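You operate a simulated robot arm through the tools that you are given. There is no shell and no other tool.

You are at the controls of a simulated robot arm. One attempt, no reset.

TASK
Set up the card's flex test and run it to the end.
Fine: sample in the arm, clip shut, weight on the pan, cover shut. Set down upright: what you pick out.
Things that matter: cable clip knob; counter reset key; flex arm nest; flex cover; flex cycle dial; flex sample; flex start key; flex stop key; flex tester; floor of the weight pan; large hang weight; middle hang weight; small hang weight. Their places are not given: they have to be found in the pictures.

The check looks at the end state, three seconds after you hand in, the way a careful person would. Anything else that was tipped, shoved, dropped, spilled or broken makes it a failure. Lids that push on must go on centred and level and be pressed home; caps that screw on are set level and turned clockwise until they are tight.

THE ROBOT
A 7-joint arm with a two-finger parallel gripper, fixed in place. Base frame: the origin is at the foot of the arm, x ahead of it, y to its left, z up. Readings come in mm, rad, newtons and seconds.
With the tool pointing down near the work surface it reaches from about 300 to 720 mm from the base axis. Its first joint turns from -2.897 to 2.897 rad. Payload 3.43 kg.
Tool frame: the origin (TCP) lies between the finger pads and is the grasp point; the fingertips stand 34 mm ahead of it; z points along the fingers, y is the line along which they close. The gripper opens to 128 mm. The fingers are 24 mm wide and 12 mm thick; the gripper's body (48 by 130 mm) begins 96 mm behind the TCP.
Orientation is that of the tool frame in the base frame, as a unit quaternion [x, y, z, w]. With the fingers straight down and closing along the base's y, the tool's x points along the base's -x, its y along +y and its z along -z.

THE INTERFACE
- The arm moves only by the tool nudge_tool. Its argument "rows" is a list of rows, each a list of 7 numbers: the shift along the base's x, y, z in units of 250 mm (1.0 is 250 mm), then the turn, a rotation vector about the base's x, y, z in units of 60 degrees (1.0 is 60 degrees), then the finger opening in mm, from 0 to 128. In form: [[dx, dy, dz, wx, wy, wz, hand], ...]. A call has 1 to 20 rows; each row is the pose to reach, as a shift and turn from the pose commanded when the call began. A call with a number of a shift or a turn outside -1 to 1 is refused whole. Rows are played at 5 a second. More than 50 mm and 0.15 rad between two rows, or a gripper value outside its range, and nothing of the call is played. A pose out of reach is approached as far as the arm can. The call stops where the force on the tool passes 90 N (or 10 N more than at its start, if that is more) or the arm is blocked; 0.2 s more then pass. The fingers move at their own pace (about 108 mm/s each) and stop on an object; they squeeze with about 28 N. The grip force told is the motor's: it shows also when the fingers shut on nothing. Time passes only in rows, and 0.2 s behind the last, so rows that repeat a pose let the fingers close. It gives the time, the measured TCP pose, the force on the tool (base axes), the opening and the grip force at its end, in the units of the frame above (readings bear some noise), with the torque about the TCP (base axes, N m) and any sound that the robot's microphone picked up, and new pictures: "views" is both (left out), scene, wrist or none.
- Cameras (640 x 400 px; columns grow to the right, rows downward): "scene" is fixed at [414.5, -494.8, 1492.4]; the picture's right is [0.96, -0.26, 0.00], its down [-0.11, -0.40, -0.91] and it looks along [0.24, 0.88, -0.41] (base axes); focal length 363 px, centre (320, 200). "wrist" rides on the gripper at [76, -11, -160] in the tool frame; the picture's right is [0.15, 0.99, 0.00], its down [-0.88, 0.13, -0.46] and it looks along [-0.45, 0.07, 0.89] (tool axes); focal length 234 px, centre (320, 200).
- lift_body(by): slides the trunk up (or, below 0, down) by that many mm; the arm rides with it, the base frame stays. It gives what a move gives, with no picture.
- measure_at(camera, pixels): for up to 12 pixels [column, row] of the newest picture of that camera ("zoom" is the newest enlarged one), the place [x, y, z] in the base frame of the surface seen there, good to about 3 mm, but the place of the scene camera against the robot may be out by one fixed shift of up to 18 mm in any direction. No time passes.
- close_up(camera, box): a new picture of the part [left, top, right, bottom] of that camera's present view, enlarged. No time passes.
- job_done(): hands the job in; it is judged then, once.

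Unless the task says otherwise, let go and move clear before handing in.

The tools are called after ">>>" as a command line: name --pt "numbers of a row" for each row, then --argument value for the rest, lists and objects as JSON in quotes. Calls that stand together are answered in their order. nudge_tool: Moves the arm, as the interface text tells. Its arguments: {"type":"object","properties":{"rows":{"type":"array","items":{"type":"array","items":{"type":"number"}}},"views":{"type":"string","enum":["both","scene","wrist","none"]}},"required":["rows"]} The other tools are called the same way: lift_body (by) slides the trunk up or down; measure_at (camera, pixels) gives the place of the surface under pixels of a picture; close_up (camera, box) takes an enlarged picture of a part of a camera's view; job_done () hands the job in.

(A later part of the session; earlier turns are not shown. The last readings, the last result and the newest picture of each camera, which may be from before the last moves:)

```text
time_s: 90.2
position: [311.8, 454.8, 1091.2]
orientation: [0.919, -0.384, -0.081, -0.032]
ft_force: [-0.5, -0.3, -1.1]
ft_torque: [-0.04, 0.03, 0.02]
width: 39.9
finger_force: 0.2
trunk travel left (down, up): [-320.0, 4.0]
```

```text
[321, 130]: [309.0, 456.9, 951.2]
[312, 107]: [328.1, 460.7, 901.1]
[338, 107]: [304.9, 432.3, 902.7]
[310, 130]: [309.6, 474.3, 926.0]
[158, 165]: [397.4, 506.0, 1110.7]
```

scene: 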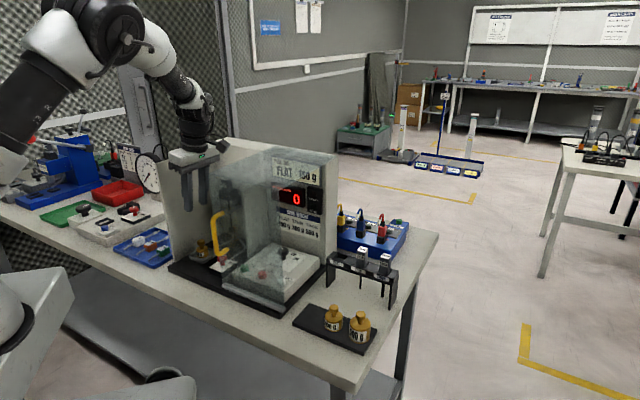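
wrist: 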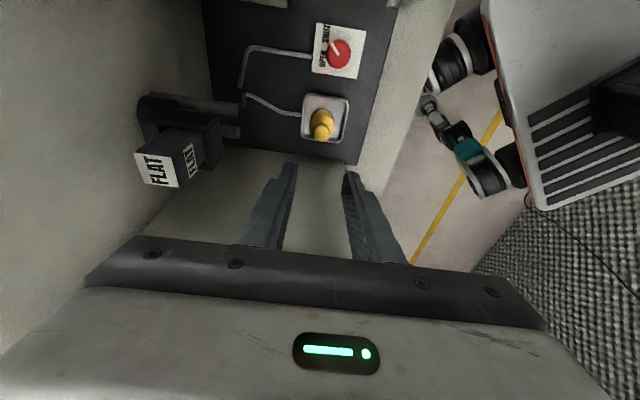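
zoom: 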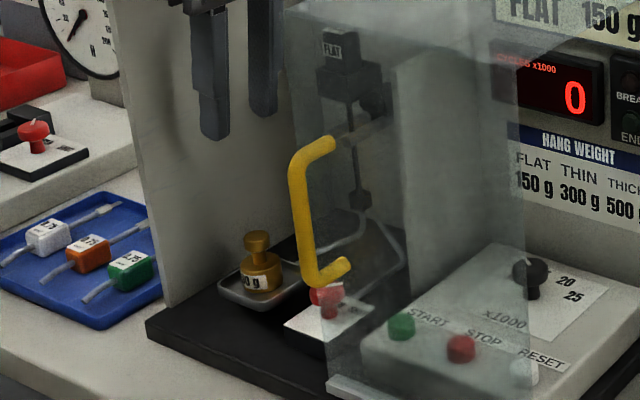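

All set inside: the weight is central on the pan, the clip is shut and the sample upright. I'll back out to the front, then straighten and turn the hand for the handle.

>>> nudge_tool --pt "0 0 0.12 0 0 0 40" --pt "-0.05 -0.05 0.28 0 0 0 40" --pt "-0.16 -0.16 0.4 0 0 0 40" --pt "-0.28 -0.28 0.5 0 0 0 40" --pt "-0.4 -0.4 0.6 0 0 0 40" --pt "-0.46 -0.46 0.66 0 0 0 40" --views "none"

>>> nudge_tool --pt "0.07 -0.07 0.02 -0.0589 -0.0589 0 40" --pt "0.18 -0.18 0.02 -0.1179 -0.1179 0 40" --pt "0.3 -0.3 0.02 -0.1179 -0.1179 0 40" --pt "0.42 -0.42 0.02 -0.1179 -0.1179 0 40" --views "none"

>>> nudge_tool --pt "0 0 0 0 0 -0.125 40" --pt "0 0 0 0 0 -0.25 40" --pt "0 0 0 0 0 -0.375 40" --pt "0 0 0 0 0 -0.5 40" --pt "0 0 0 0 0 -0.625 40" --pt "0 0 0 0 0 -0.75 40" --pt "0 0 0 0 0 -0.875 40" --pt "0 0 0 0 0 -1.0 40" --views "none"

>>> nudge_tool --pt "0 0 0 0 0 -0.125 40" --pt "0 0 0 0 0 -0.25 40" --pt "0 0 0 0 0 -0.375 40" --pt "0 0 0 0 0 -0.5 40" --pt "0 0 0 0 0 -0.5 40" --views "both"

```text
time_s: 91.7
position: [193.7, 337.0, 1254.0]
orientation: [0.918, -0.386, -0.084, -0.03]
ft_force: [0.4, 0.4, 1.0]
ft_torque: [0.0, -0.03, 0.03]
width: 40.1
finger_force: 0.0
trunk travel left (down, up): [-320.0, 4.0]
```

```text
time_s: 92.7
position: [296.9, 234.2, 1261.5]
orientation: [0.923, -0.384, 0.0, 0.001]
ft_force: [0.2, -0.4, -0.6]
ft_torque: [0.0, 0.04, -0.02]
width: 40.0
finger_force: 0.0
trunk travel left (down, up): [-320.0, 4.0]
```

```text
time_s: 94.5
position: [299.6, 237.4, 1260.5]
orientation: [-0.606, 0.796, 0.001, 0.0]
ft_force: [0.5, -0.2, -0.4]
ft_torque: [-0.01, 0.01, 0.03]
width: 39.7
finger_force: 0.1
trunk travel left (down, up): [-320.0, 4.0]
```

```text
time_s: 95.7
position: [298.8, 236.3, 1258.8]
orientation: [-0.38, 0.925, 0.002, -0.001]
ft_force: [0.2, -0.3, -0.7]
ft_torque: [0.0, -0.01, -0.01]
width: 40.0
finger_force: 0.1
trunk travel left (down, up): [-320.0, 4.0]
```

scene: 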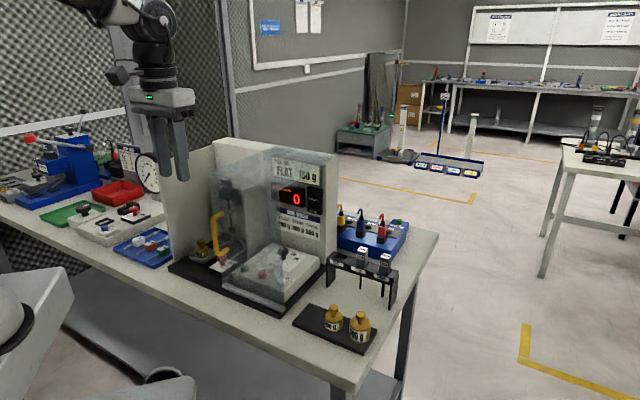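
wrist: 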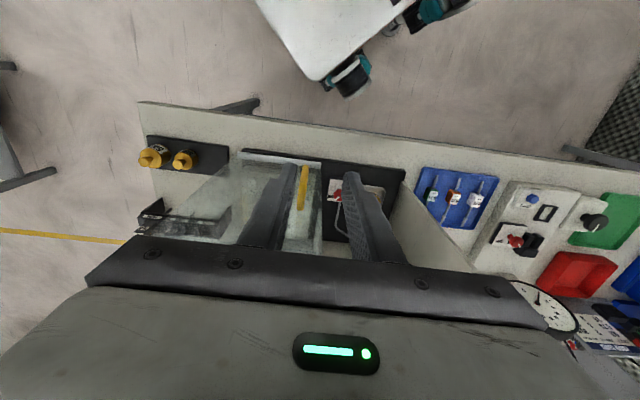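

The hand is square to the tester again. I'll measure the handle's present position.

>>> measure_at --camera "wrist" --pixels '[[304, 170], [303, 180], [302, 190], [301, 200], [300, 208], [304, 166], [245, 156], [320, 166]]'

>>> close_up --camera "wrist" --box '[240, 140, 380, 250]'

```text
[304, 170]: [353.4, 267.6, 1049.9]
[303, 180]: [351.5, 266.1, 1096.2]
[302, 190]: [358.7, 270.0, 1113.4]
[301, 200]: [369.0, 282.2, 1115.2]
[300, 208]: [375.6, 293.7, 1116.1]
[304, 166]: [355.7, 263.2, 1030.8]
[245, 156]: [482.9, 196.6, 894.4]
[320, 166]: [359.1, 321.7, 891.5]
```

```text
3.64 times, centred on (310, 195) of wrist
```

zoom: 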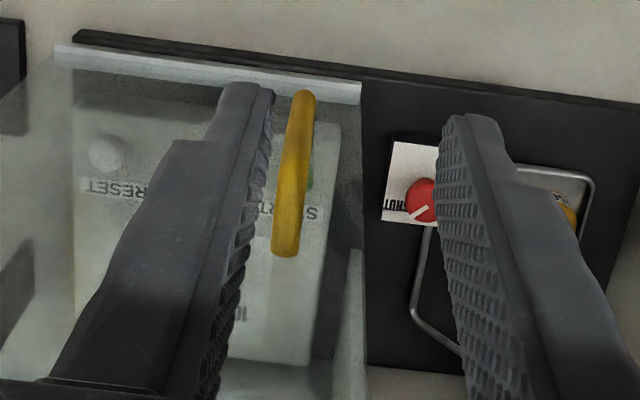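

The rod is at (353.5,266). I'll go above it with the same 15° tilt as before.

>>> nudge_tool --pt "0.06 0.03 -0.05 0.0884 -0.0884 0 44" --pt "0.14 0.075 -0.14 0.1768 -0.1768 0 44" --pt "0.21 0.11 -0.235 0.1768 -0.1768 0 44" --pt "0.21 0.11 -0.235 0.1768 -0.1768 0 44"

```text
time_s: 96.7
position: [349.0, 268.6, 1199.9]
orientation: [-0.377, 0.917, 0.052, 0.119]
ft_force: [-0.3, 0.3, -1.0]
ft_torque: [-0.01, 0.03, 0.01]
width: 44.0
finger_force: 0.0
trunk travel left (down, up): [-320.0, 4.0]
```

scene: 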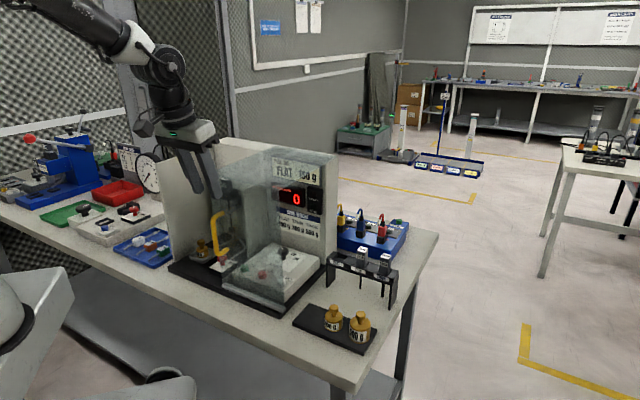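
wrist: 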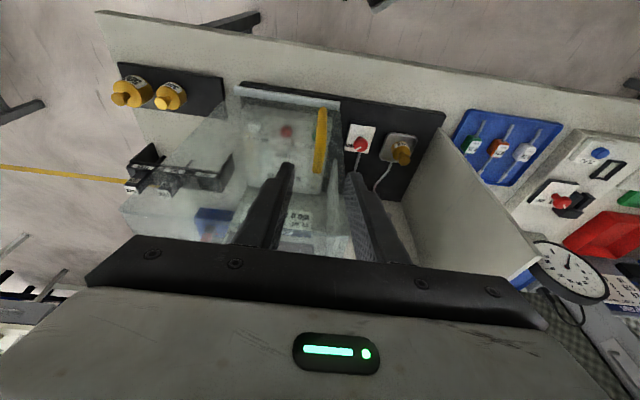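

I'm about 5 mm left of the rod, so I'll correct that while going down around it.

>>> nudge_tool --pt "0.009 -0.019 -0.06 0 0 0 44" --pt "0.009 -0.019 -0.18 0 0 0 44" --pt "0.009 -0.019 -0.3 0 0 0 44" --pt "0.009 -0.019 -0.412 0 0 0 44" --pt "0.009 -0.019 -0.412 0 0 0 44"

```text
time_s: 97.8
position: [354.1, 259.4, 1096.4]
orientation: [-0.377, 0.917, 0.052, 0.119]
ft_force: [0.5, -0.7, -0.5]
ft_torque: [0.02, -0.01, 0.02]
width: 43.9
finger_force: 0.1
trunk travel left (down, up): [-320.0, 4.0]
```

scene: 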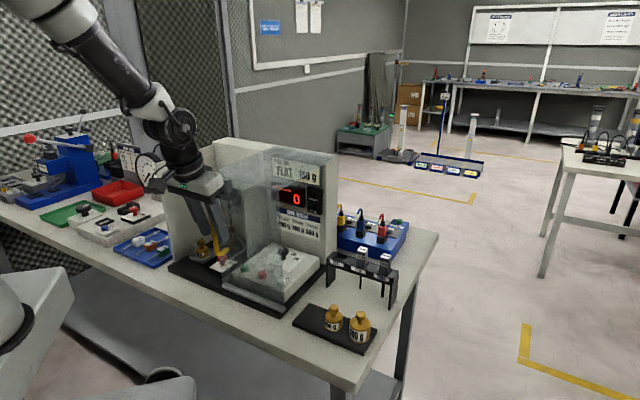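
wrist: 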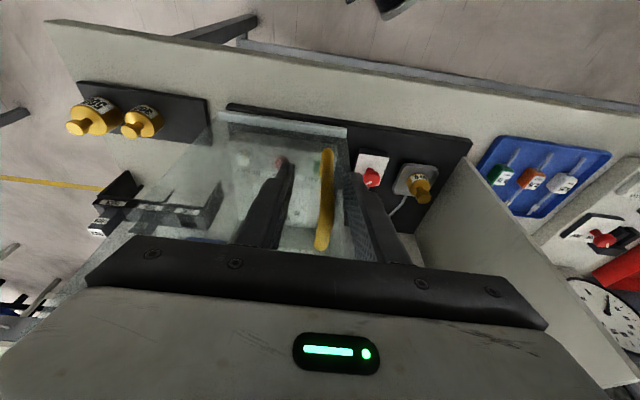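

The rod is between the fingers at (325,200), and I've overshot about 4 mm to the right. I'll correct and close on it.

>>> nudge_tool --pt "-0.012 0.012 0 0 0 0 36" --pt "-0.012 0.012 0 0 0 0 20" --pt "-0.012 0.012 0 0 0 0 5" --pt "-0.012 0.012 0 0 0 0 5" --pt "-0.012 0.012 0 0 0 0 5" --views "wrist"

```text
time_s: 99.0
position: [348.9, 264.4, 1097.6]
orientation: [-0.378, 0.916, 0.051, 0.12]
ft_force: [-14.4, 13.3, -1.5]
ft_torque: [-0.12, -0.75, 0.27]
width: 11.7
finger_force: 45.3
trunk travel left (down, up): [-320.0, 4.0]
```

wrist: 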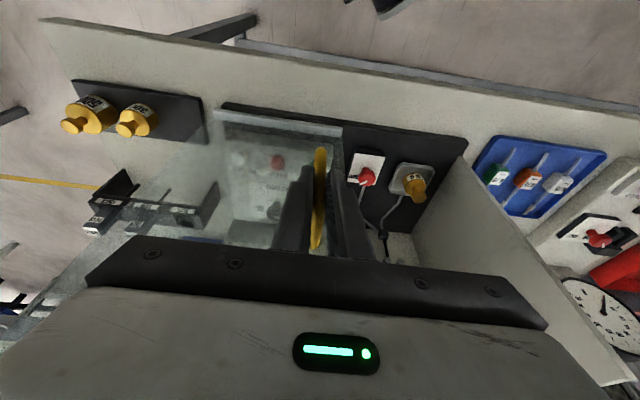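

The handle is gripped. I'll slide the cover left, first by about 125 mm.

>>> nudge_tool --pt "-0.0707 0.0707 0 0 0 0 5" --pt "-0.1414 0.1414 0 0 0 0 5" --pt "-0.2121 0.2121 0 0 0 0 5" --pt "-0.2828 0.2828 0 0 0 0 5" --pt "-0.3536 0.3536 0 0 0 0 5" --pt "-0.3536 0.3536 0 0 0 0 5"

```text
time_s: 100.5
position: [261.5, 350.6, 1098.4]
orientation: [-0.378, 0.917, 0.052, 0.121]
ft_force: [-2.8, -2.5, 6.7]
ft_torque: [-0.92, -0.48, 0.01]
width: 11.5
finger_force: 45.2
trunk travel left (down, up): [-320.0, 4.0]
```

scene: 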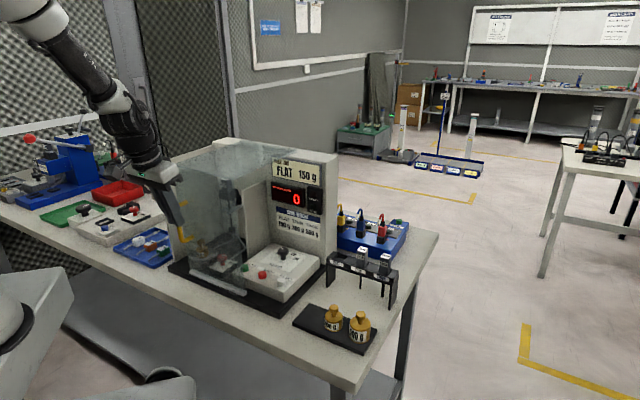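
wrist: 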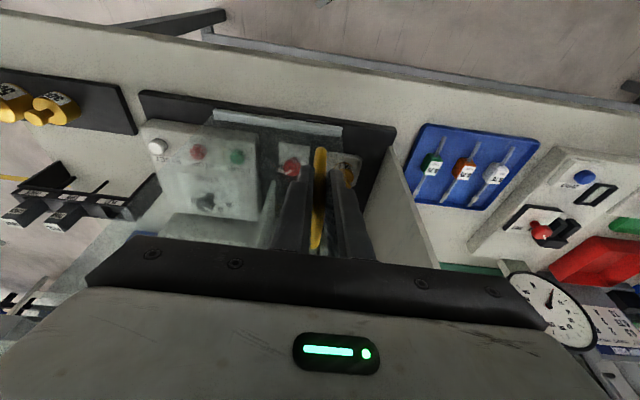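

The cover is sliding freely. I'll go on another 65 mm, more slowly.

>>> nudge_tool --pt "-0.0368 0.0368 0 0 0 0 5" --pt "-0.0735 0.0735 0 0 0 0 5" --pt "-0.1103 0.1103 0 0 0 0 5" --pt "-0.147 0.147 0 0 0 0 5" --pt "-0.1838 0.1838 0 0 0 0 5" --pt "-0.1838 0.1838 0 0 0 0 5"

```text
time_s: 101.8
position: [215.3, 396.5, 1098.4]
orientation: [-0.378, 0.917, 0.052, 0.119]
ft_force: [5.8, 5.7, 2.7]
ft_torque: [-1.44, 0.03, -0.05]
width: 11.8
finger_force: 44.4
trunk travel left (down, up): [-320.0, 4.0]
```

scene: 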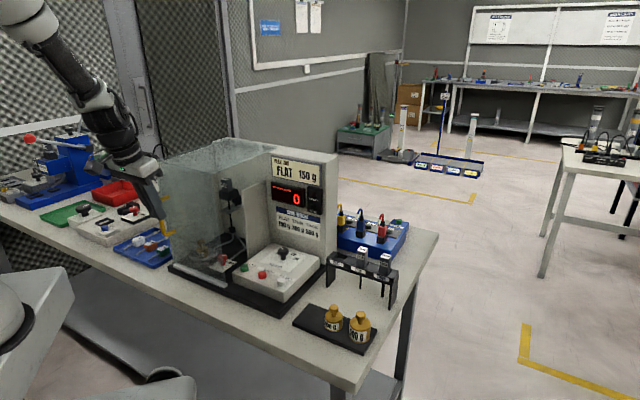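
wrist: 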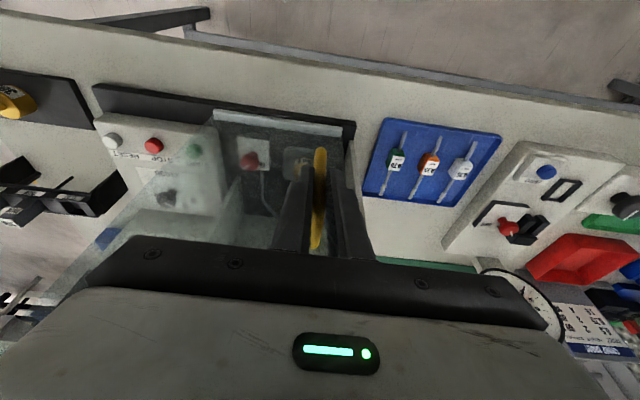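

It is nearly shut, with about 10 mm left. I'll push on in small steps to the shut stop, watching the sideways force.

>>> nudge_tool --pt "-0.0113 0.0113 0 0 0 0 5" --pt "-0.0226 0.0226 0 0 0 0 5" --pt "-0.0339 0.0339 0 0 0 0 5" --pt "-0.0339 0.0339 0 0 0 0 5" --views "wrist"

```text
time_s: 102.8
position: [207.3, 404.7, 1097.7]
orientation: [-0.377, 0.917, 0.052, 0.121]
ft_force: [1.1, 1.8, 17.8]
ft_torque: [-1.47, -0.16, -0.04]
width: 11.9
finger_force: 45.0
trunk travel left (down, up): [-320.0, 4.0]
```

wrist: 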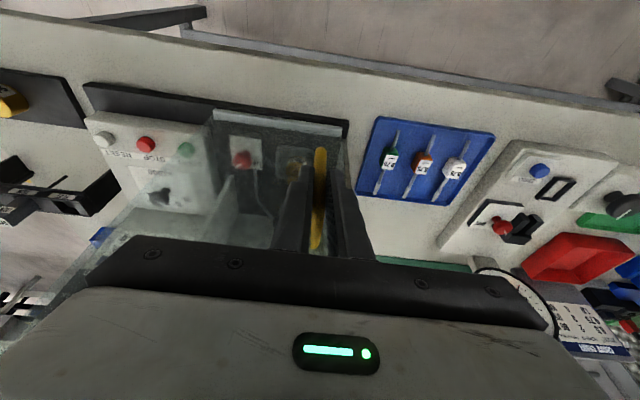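

>>> nudge_tool --pt "-0.0085 0.0085 -0.006 0 0 0 5" --pt "-0.017 0.017 -0.006 0 0 0 5" --pt "-0.017 0.017 -0.006 0 0 0 5" --views "both"

>>> measure_at --camera "wrist" --pixels '[[214, 113], [280, 120], [340, 128], [347, 124], [322, 160]]'

>>> close_up --camera "scene" --box '[145, 185, 245, 300]'

```text
time_s: 103.7
position: [206.6, 404.9, 1097.5]
orientation: [-0.376, 0.917, 0.052, 0.12]
ft_force: [15.0, -16.6, 31.6]
ft_torque: [-0.44, -1.18, -0.25]
width: 11.5
finger_force: 44.4
trunk travel left (down, up): [-320.0, 4.0]
```

scene: 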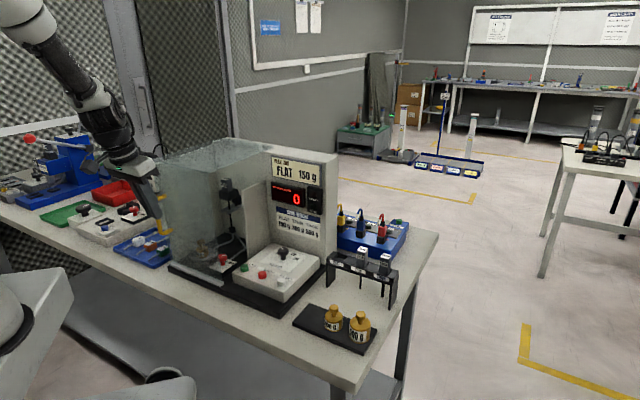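
wrist: 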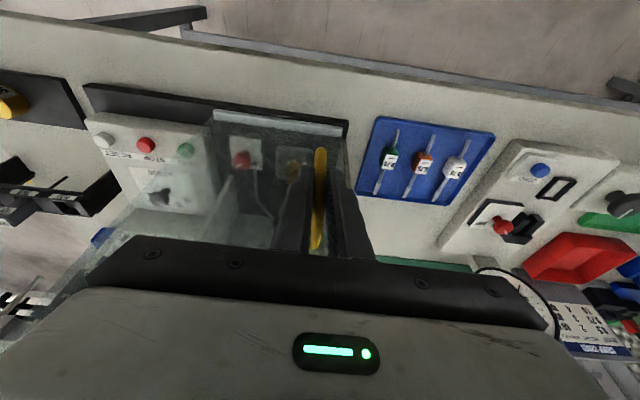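

```text
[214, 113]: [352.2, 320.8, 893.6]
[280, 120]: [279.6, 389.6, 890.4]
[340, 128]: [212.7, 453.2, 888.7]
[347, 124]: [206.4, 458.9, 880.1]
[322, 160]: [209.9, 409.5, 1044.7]
```

```text
3.48 times, centred on (195, 242) of scene
```

zoom: 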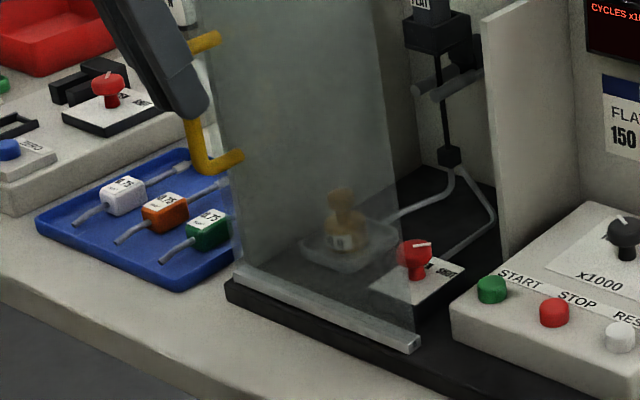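

The sideways force rose to 22 N, so the cover is against its shut stop. I'll ease off, let go and rise clear.

>>> nudge_tool --pt "0.009 -0.009 0.012 0 0 0 5" --pt "0.009 -0.009 0.012 0 0 0 20" --pt "0.009 -0.009 0.012 0 0 0 40" --pt "0.009 -0.009 0.012 0 0 0 40" --pt "0.009 -0.009 0.12 0 0 0 40" --pt "0.005 -0.013 0.28 0 0 0 40" --pt "-0.01 -0.03 0.44 0 0 0 40" --pt "0.05 -0.12 0.6 0 0 0 40"

```text
time_s: 105.5
position: [214.9, 376.4, 1239.8]
orientation: [-0.378, 0.917, 0.05, 0.116]
ft_force: [0.8, 0.0, 0.4]
ft_torque: [0.01, -0.02, 0.02]
width: 39.6
finger_force: 0.0
trunk travel left (down, up): [-320.0, 4.0]
```

scene: 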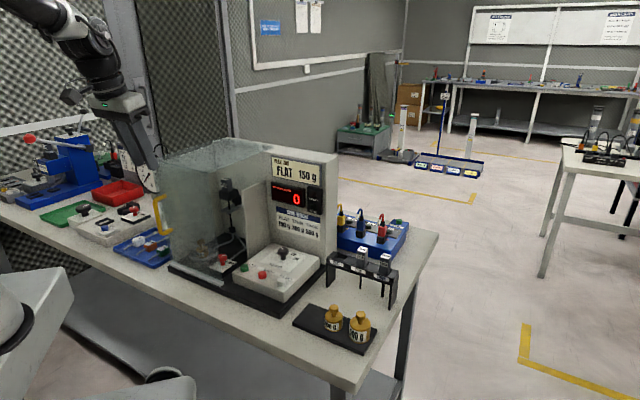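
wrist: 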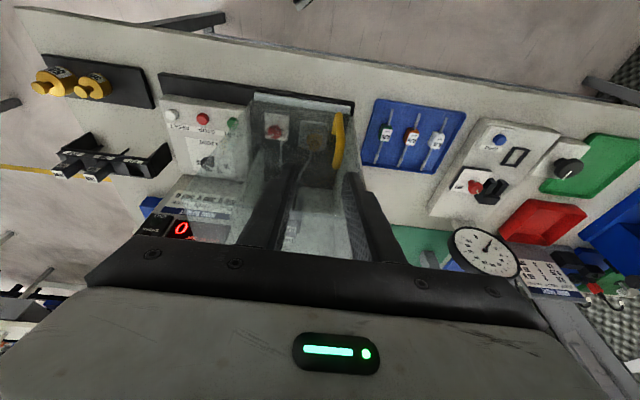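

The cover is shut and the hand is clear. Before pressing START, I'll look at the dial setting, the counter and the keys.

>>> close_up --camera "scene" --box '[235, 230, 325, 305]'

>>> close_up --camera "scene" --box '[260, 235, 305, 265]'

>>> close_up --camera "scene" --box '[265, 175, 330, 245]'

>>> measure_at --camera "wrist" --pixels '[[233, 124], [203, 119], [173, 115], [206, 162], [345, 130], [255, 97], [352, 105]]'

```text
5.33 times, centred on (280, 268) of scene
```

zoom: 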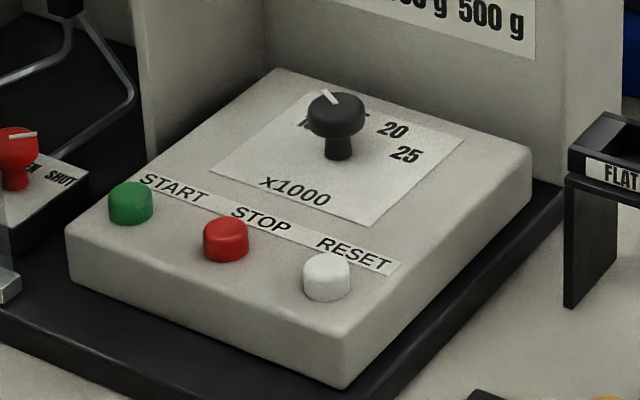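

```text
13.33 times, centred on (282, 250) of scene
```

zoom: 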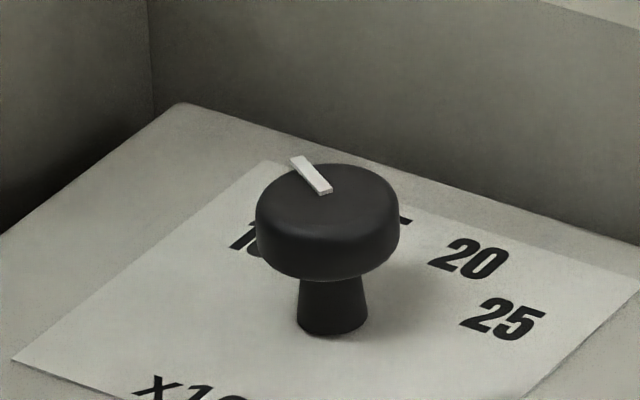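

```text
5.71 times, centred on (298, 210) of scene
```

zoom: 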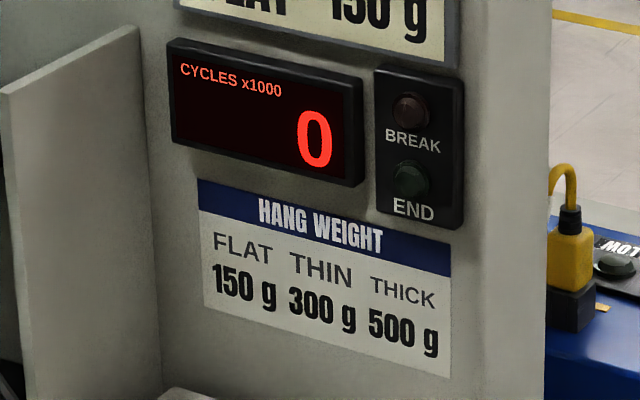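

```text
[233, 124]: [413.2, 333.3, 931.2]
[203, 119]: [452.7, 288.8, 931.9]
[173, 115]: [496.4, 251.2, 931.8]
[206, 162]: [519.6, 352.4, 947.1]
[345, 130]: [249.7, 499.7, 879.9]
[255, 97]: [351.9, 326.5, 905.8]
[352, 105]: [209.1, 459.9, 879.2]
```

The dial points at 10, the counter reads 0 and no lamps are lit. The START key is at (412.5,330.5), top z≈931. I'll rise over the cover, straighten, turn the hand and close the fingers to press it.

>>> nudge_tool --pt "0.02 0 0.14 -0.0884 0.0884 0 20" --pt "0.14 -0.03 0.22 -0.1768 0.1768 0 5" --pt "0.3 -0.07 0.24 -0.1768 0.1768 0 0" --pt "0.46 -0.11 0.24 -0.1768 0.1768 0 0" --pt "0.62 -0.15 0.24 -0.1768 0.1768 0 0" --pt "0.784 -0.178 0.24 -0.1768 0.1768 0 0" --views "none"

>>> nudge_tool --pt "0 0 0 0 0 0.125 0" --pt "0 0 0 0 0 0.25 0" --pt "0 0 0 0 0 0.375 0" --pt "0 0 0 0 0 0.5 0" --pt "0 0 0 0 0 0.625 0" --pt "0 0 0 0 0 0.75 0" --pt "0 0 0 0 0 0.875 0" --pt "0 0 0 0 0 1.0 0" --views "none"

>>> nudge_tool --pt "0 0 0 0 0 0.125 0" --pt "0 0 0 0 0 0.25 0" --pt "0 0 0 0 0 0.375 0" --pt "0 0 0 0 0 0.5 0" --pt "0 0 0 0 0 0.5 0" --views "none"

>>> nudge_tool --pt "0 0 0 0.0471 0.0471 0 0" --pt "0 0 0 0.0943 0.0943 0 0" --pt "0 0 0 0.1414 0.1414 0 0" --pt "0 0 0 0.1414 0.1414 0 0" --views "both"

```text
time_s: 106.8
position: [414.0, 333.9, 1305.9]
orientation: [-0.38, 0.925, 0.001, -0.001]
ft_force: [0.0, 0.0, 0.3]
ft_torque: [0.01, 0.02, 0.0]
width: 0.0
finger_force: 27.7
trunk travel left (down, up): [-320.0, 4.0]
```

```text
time_s: 108.7
position: [412.3, 333.4, 1305.2]
orientation: [0.793, -0.61, -0.001, 0.002]
ft_force: [0.2, 1.0, 0.2]
ft_torque: [0.04, -0.01, 0.01]
width: 0.1
finger_force: 28.3
trunk travel left (down, up): [-320.0, 4.0]
```

```text
time_s: 109.8
position: [411.9, 333.2, 1305.8]
orientation: [0.923, -0.384, -0.001, 0.002]
ft_force: [0.3, -1.0, 0.3]
ft_torque: [0.02, -0.03, -0.01]
width: 0.0
finger_force: 27.9
trunk travel left (down, up): [-320.0, 4.0]
```

```text
time_s: 110.8
position: [410.7, 334.3, 1306.1]
orientation: [0.918, -0.383, -0.097, -0.039]
ft_force: [0.6, 0.1, -0.6]
ft_torque: [-0.01, 0.0, 0.0]
width: 0.0
finger_force: 27.4
trunk travel left (down, up): [-320.0, 4.0]
```

scene: 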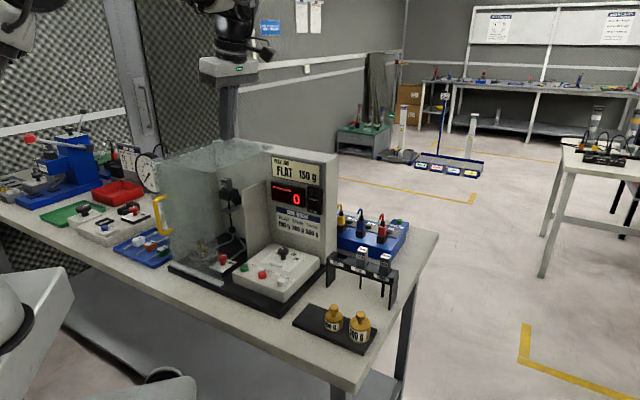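
wrist: 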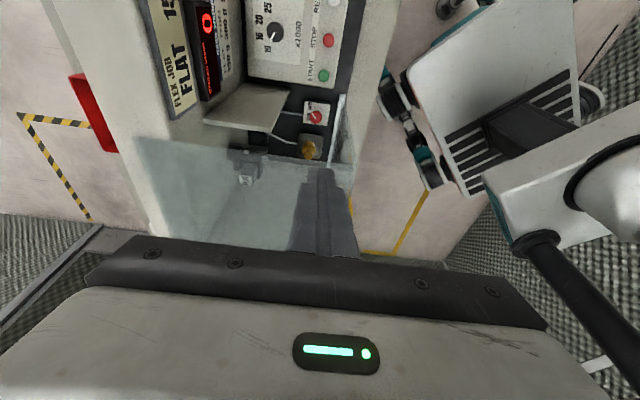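

START shows at (323,75), and the cover's right edge runs across at row ~145–165. I'll measure both before going down.

>>> measure_at --camera "wrist" --pixels '[[323, 76], [318, 76], [328, 76], [323, 71], [323, 81], [328, 41], [145, 142], [200, 150], [250, 157], [346, 166], [342, 100], [345, 175]]'

>>> close_up --camera "wrist" --box '[230, 50, 380, 220]'

```text
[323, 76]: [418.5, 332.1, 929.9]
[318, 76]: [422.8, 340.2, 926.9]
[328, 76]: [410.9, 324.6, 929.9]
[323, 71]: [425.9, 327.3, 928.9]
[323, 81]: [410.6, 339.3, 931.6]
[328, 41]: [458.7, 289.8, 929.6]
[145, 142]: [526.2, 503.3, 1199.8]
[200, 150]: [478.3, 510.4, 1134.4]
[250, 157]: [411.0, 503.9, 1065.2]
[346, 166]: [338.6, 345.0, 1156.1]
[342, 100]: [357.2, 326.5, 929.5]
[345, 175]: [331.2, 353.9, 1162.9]
```

```text
2.35 times, centred on (305, 135) of wrist
```

zoom: 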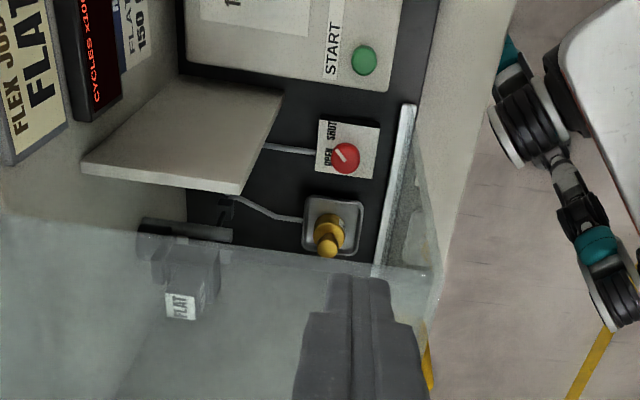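

START's centre is about (415,331.6). The pane edge is at e1≈16, 43 mm to its left, and the hand leans away from it. I'll go down in two stages to just above the key.

>>> nudge_tool --pt "0.005 -0.002 -0.18 0 0 0 0" --pt "0.01 -0.004 -0.36 0 0 0 0" --pt "0.01 -0.004 -0.54 0 0 0 0" --pt "0.01 -0.004 -0.72 0 0 0 0" --pt "0.01 -0.004 -0.88 0 0 0 0" --views "none"

>>> nudge_tool --pt "0 0 -0.16 0 0 0 0" --pt "0 0 -0.32 0 0 0 0" --pt "0 0 -0.4 0 0 0 0" --pt "0 0 -0.4 0 0 0 0" --views "both"

```text
time_s: 112.0
position: [414.0, 332.4, 1083.2]
orientation: [0.918, -0.383, -0.098, -0.039]
ft_force: [-0.5, 0.2, -0.1]
ft_torque: [-0.01, 0.01, 0.0]
width: 0.0
finger_force: 27.8
trunk travel left (down, up): [-320.0, 4.0]
```

```text
time_s: 113.0
position: [414.6, 332.3, 985.1]
orientation: [0.918, -0.383, -0.096, -0.039]
ft_force: [0.4, -0.4, -0.5]
ft_torque: [0.01, 0.0, 0.01]
width: 0.1
finger_force: 27.3
trunk travel left (down, up): [-320.0, 4.0]
```

scene: 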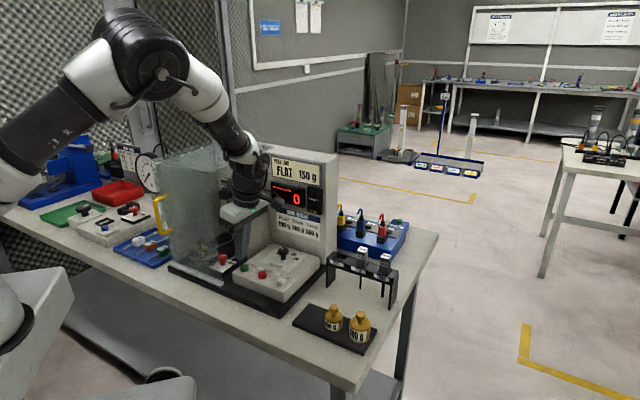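
wrist: 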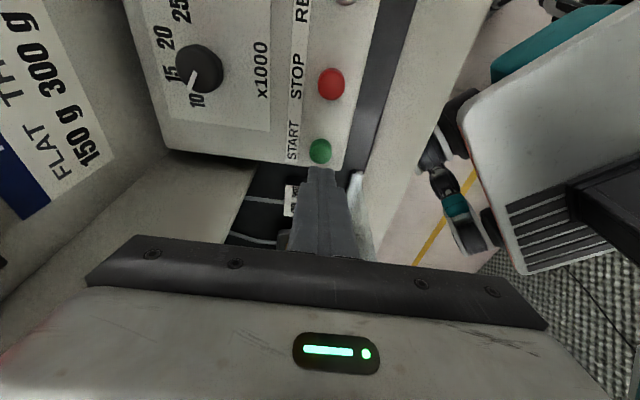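

The fingertips hang just left of the START key at (320,151) in this slanted view. I'll measure the key and the tip to be sure they line up.

>>> measure_at --camera "wrist" --pixels '[[320, 148], [313, 149], [328, 148], [320, 142], [320, 155], [320, 175], [312, 172], [330, 172], [331, 82]]'

>>> close_up --camera "wrist" --box '[270, 115, 370, 215]'

>>> close_up --camera "scene" --box '[215, 220, 295, 300]'

```text
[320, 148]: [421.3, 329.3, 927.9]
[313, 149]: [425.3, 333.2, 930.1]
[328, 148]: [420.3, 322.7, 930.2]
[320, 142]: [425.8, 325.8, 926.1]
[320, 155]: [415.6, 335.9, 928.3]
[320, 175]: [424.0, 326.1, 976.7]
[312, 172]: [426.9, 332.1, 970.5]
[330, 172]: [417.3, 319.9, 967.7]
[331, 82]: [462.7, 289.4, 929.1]
```

```text
4.00 times, centred on (320, 165) of wrist
```

zoom: 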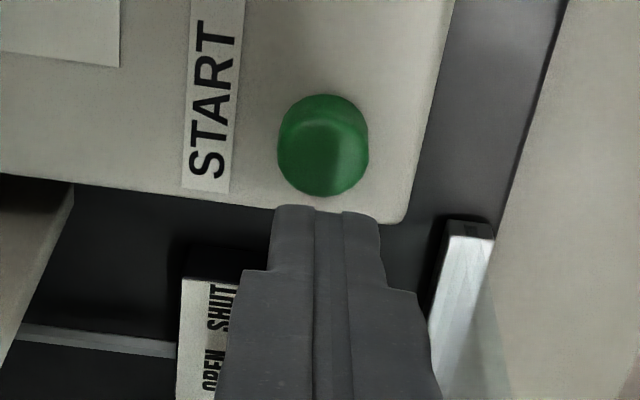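

```text
5.00 times, centred on (255, 260) of scene
```

zoom: 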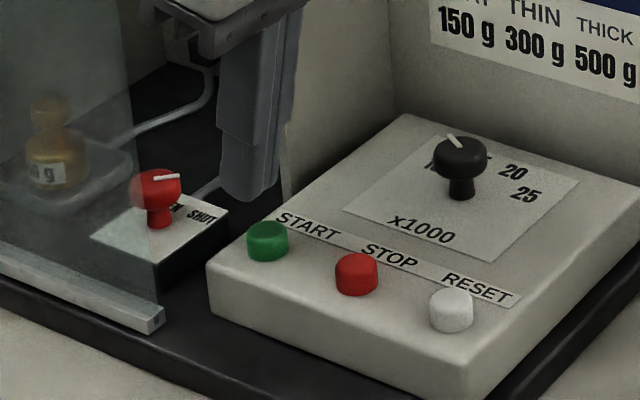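

The tilted tip's lowest edge should land on the key's centre, so I'll shift 4 mm left and press down in small steps.

>>> nudge_tool --pt "-0.0113 0.0113 0 0 0 0 0" --pt "-0.0113 0.0113 -0.03 0 0 0 0" --pt "-0.0113 0.0113 -0.06 0 0 0 0" --pt "-0.0113 0.0113 -0.075 0 0 0 0"

```text
time_s: 114.0
position: [411.8, 338.1, 964.6]
orientation: [0.918, -0.383, -0.097, -0.038]
ft_force: [0.2, -1.2, -0.5]
ft_torque: [0.03, 0.0, 0.03]
width: 0.0
finger_force: 28.1
trunk travel left (down, up): [-320.0, 4.0]
```

scene: 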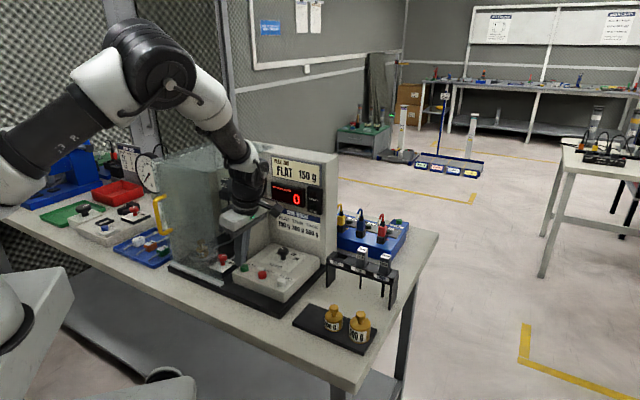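
wrist: 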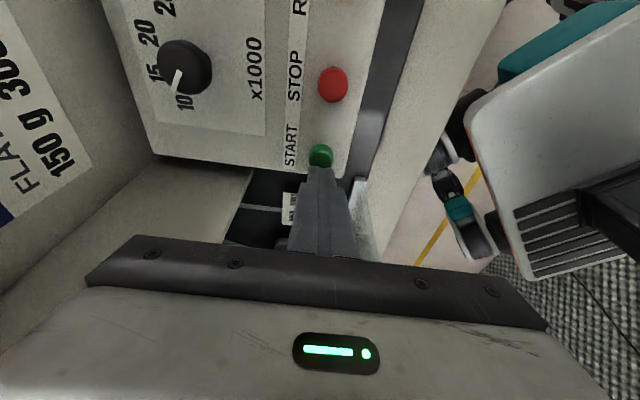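

>>> close_up --camera "scene" --box '[225, 240, 275, 290]'

>>> close_up --camera "wrist" --box '[285, 125, 355, 195]'

```text
8.00 times, centred on (250, 265) of scene
```

zoom: 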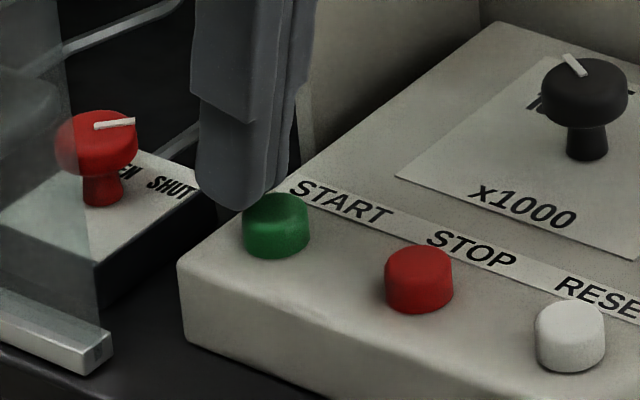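

```text
5.71 times, centred on (320, 160) of wrist
```

zoom: 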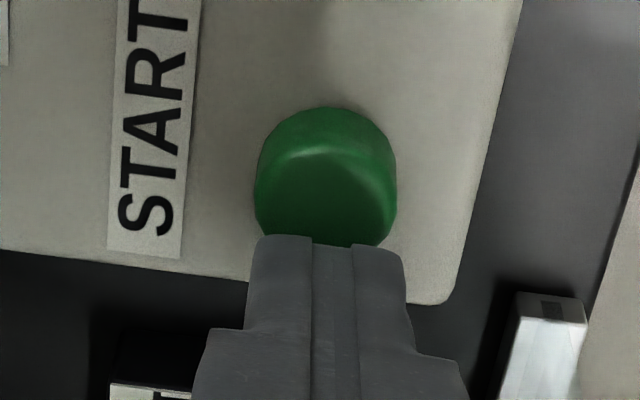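

The tip only overlaps the key's left part. I'll lift 6 mm, shift 5 mm right and press again in small steps.

>>> nudge_tool --pt "0 0 0.025 0 0 0 0" --pt "0.0142 -0.0142 0.025 0 0 0 0" --pt "0.0142 -0.0142 0.01 0 0 0 0" --pt "0.0142 -0.0142 0 0 0 0 0" --pt "0.0142 -0.0142 -0.01 0 0 0 0" --pt "0.0142 -0.0142 -0.01 0 0 0 0" --views "both"

```text
time_s: 115.5
position: [415.3, 332.9, 964.6]
orientation: [0.918, -0.382, -0.097, -0.038]
ft_force: [-0.2, -0.4, -0.6]
ft_torque: [-0.01, -0.01, -0.03]
width: 0.0
finger_force: 28.7
trunk travel left (down, up): [-320.0, 4.0]
```

scene: 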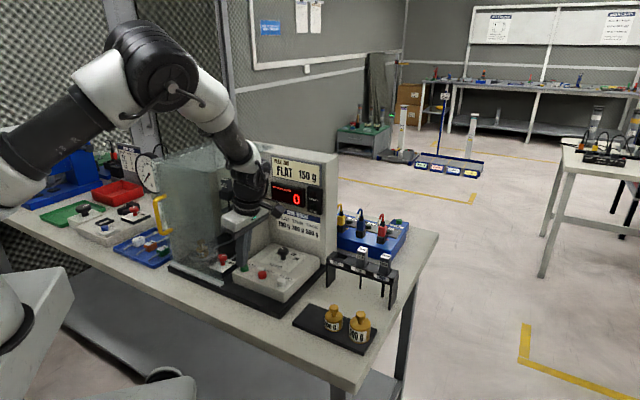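
wrist: 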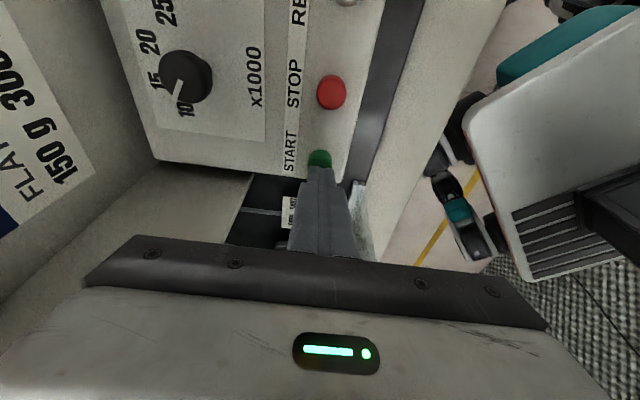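

The tip now covers most of the key, still without contact. I'll press on in 2 mm steps.

>>> nudge_tool --pt "0 0 -0.008 0 0 0 0" --pt "0 0 -0.016 0 0 0 0" --pt "0 0 -0.016 0 0 0 0" --views "wrist"

```text
time_s: 116.2
position: [415.5, 332.3, 960.7]
orientation: [0.918, -0.383, -0.097, -0.038]
ft_force: [-0.3, 1.0, 1.9]
ft_torque: [-0.01, -0.06, -0.02]
width: 0.0
finger_force: 27.4
trunk travel left (down, up): [-320.0, 4.0]
heard: click
```

wrist: 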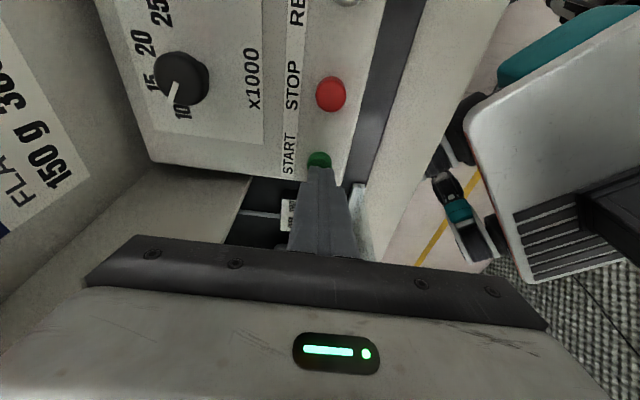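

A click was heard, so START was pressed. I'll lift off the key and watch the counter.

>>> nudge_tool --pt "0 0 0.04 0 0 0 0" --pt "0 0 0.1 0 0 0 0" --pt "0 0 0.16 0 0 0 0"

>>> close_up --camera "scene" --box '[180, 150, 330, 290]'

```text
time_s: 117.0
position: [416.0, 331.7, 999.5]
orientation: [0.918, -0.383, -0.097, -0.039]
ft_force: [-0.2, -0.7, 0.1]
ft_torque: [0.0, 0.01, 0.0]
width: 0.0
finger_force: 27.8
trunk travel left (down, up): [-320.0, 4.0]
```

scene: 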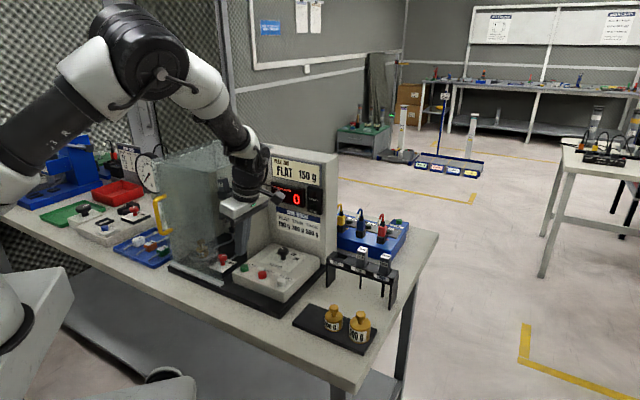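
wrist: 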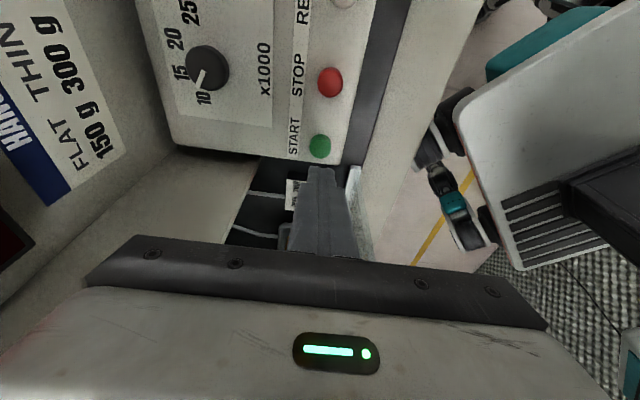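

```text
2.86 times, centred on (255, 220) of scene
```

zoom: 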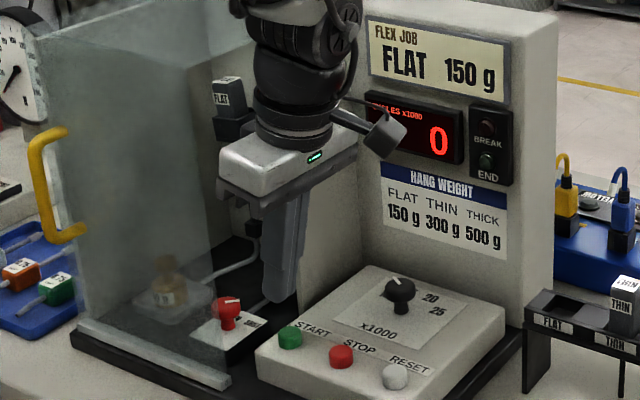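

The sample head looks slightly tilted, which may be the arm starting to swing. I'll rise straight up clear of the tester and see if the counter moves.

>>> nudge_tool --pt "0 0 0.18 0 0 0 0" --pt "0 0 0.36 0 0 0 0" --pt "0 0 0.54 0 0 0 0" --pt "0 0 0.72 0 0 0 0" --pt "0 0 0.9 0 0 0 0"

>>> close_up --camera "scene" --box '[180, 150, 330, 290]'

```text
time_s: 118.2
position: [414.7, 334.8, 1226.5]
orientation: [0.918, -0.383, -0.098, -0.038]
ft_force: [1.0, -0.4, 0.2]
ft_torque: [0.04, 0.0, 0.0]
width: 0.1
finger_force: 28.3
trunk travel left (down, up): [-320.0, 4.0]
```

scene: 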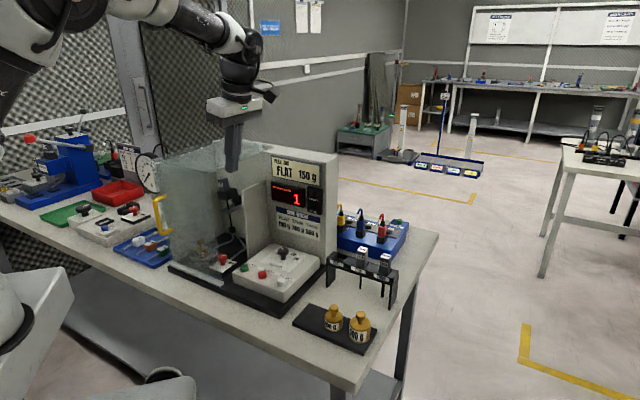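
wrist: 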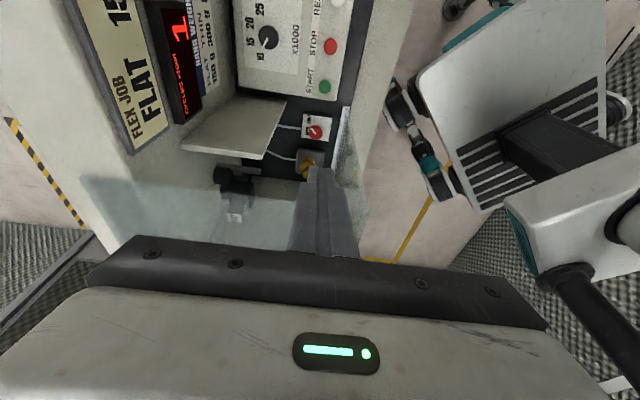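

```text
2.86 times, centred on (255, 220) of scene
```

zoom: 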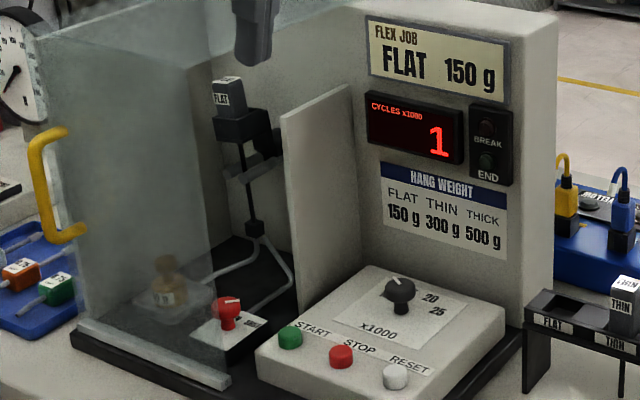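

The counter now reads 1 and the arm is swinging, so the test is running. I'll move the hand up and aside and let time pass.

>>> nudge_tool --pt "0 0 0.15 0 0 0 0" --pt "-0.05 -0.05 0.3 0 0 0 0" --pt "-0.15 -0.15 0.3 0 0 0 0" --pt "-0.25 -0.25 0.3 0 0 0 0" --pt "-0.35 -0.35 0.3 0 0 0 0" --pt "-0.35 -0.35 0.3 0 0 0 0" --pt "-0.35 -0.35 0.3 0 0 0 0" --pt "-0.35 -0.35 0.3 0 0 0 0" --pt "-0.35 -0.35 0.3 0 0 0 0" --pt "-0.35 -0.35 0.3 0 0 0 0" --pt "-0.35 -0.35 0.3 0 0 0 0" --pt "-0.35 -0.35 0.3 0 0 0 0" --pt "-0.35 -0.35 0.3 0 0 0 0" --pt "-0.35 -0.35 0.3 0 0 0 0" --pt "-0.35 -0.35 0.3 0 0 0 0" --pt "-0.35 -0.35 0.3 0 0 0 0" --pt "-0.35 -0.35 0.3 0 0 0 0" --pt "-0.35 -0.35 0.3 0 0 0 0" --pt "-0.35 -0.35 0.3 0 0 0 0" --pt "-0.35 -0.35 0.3 0 0 0 0" --views "scene"

>>> close_up --camera "scene" --box '[180, 150, 330, 290]'

```text
time_s: 122.5
position: [327.9, 243.9, 1301.2]
orientation: [0.918, -0.382, -0.097, -0.039]
ft_force: [-0.3, 0.0, -1.0]
ft_torque: [0.0, -0.01, -0.02]
width: 0.0
finger_force: 28.4
trunk travel left (down, up): [-320.0, 4.0]
```

scene: 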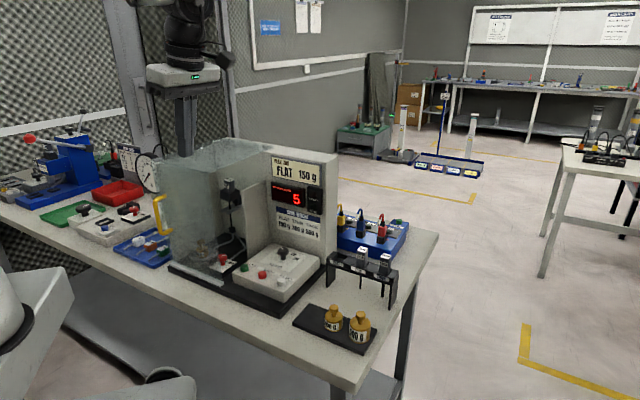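

```text
2.86 times, centred on (255, 220) of scene
```

zoom: 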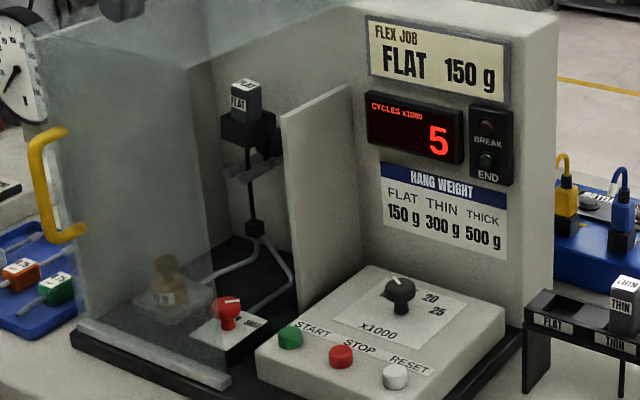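

The counter is at 5, gaining about 1 a second. I'll keep waiting.

>>> nudge_tool --pt "0 0 0 0 0 0 0" --pt "0 0 0 0 0 0 0" --pt "0 0 0 0 0 0 0" --pt "0 0 0 0 0 0 0" --pt "0 0 0 0 0 0 0" --pt "0 0 0 0 0 0 0" --pt "0 0 0 0 0 0 0" --pt "0 0 0 0 0 0 0" --pt "0 0 0 0 0 0 0" --pt "0 0 0 0 0 0 0" --pt "0 0 0 0 0 0 0" --pt "0 0 0 0 0 0 0" --pt "0 0 0 0 0 0 0" --pt "0 0 0 0 0 0 0" --pt "0 0 0 0 0 0 0" --pt "0 0 0 0 0 0 0" --pt "0 0 0 0 0 0 0" --pt "0 0 0 0 0 0 0" --pt "0 0 0 0 0 0 0" --pt "0 0 0 0 0 0 0" --views "scene"

>>> close_up --camera "scene" --box '[180, 150, 330, 290]'

```text
time_s: 126.7
position: [327.8, 244.7, 1300.7]
orientation: [0.918, -0.383, -0.097, -0.037]
ft_force: [-0.6, 0.5, 0.2]
ft_torque: [0.02, -0.01, -0.01]
width: 0.2
finger_force: 27.8
trunk travel left (down, up): [-320.0, 4.0]
```

scene: 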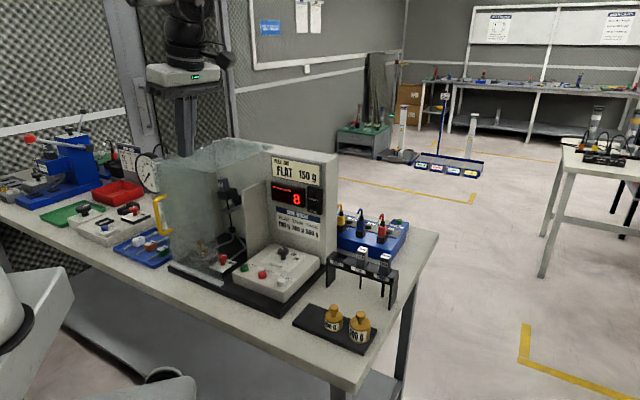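

```text
2.86 times, centred on (255, 220) of scene
```

zoom: 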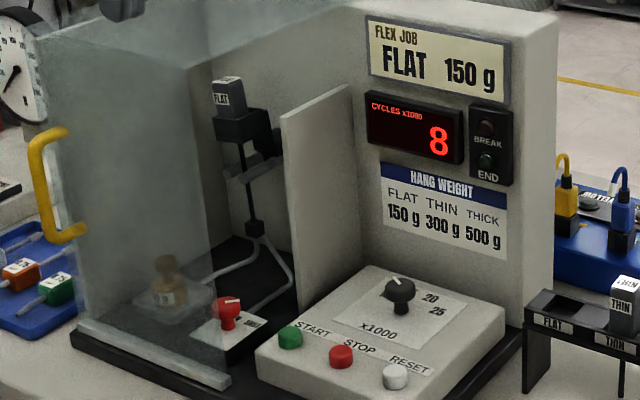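

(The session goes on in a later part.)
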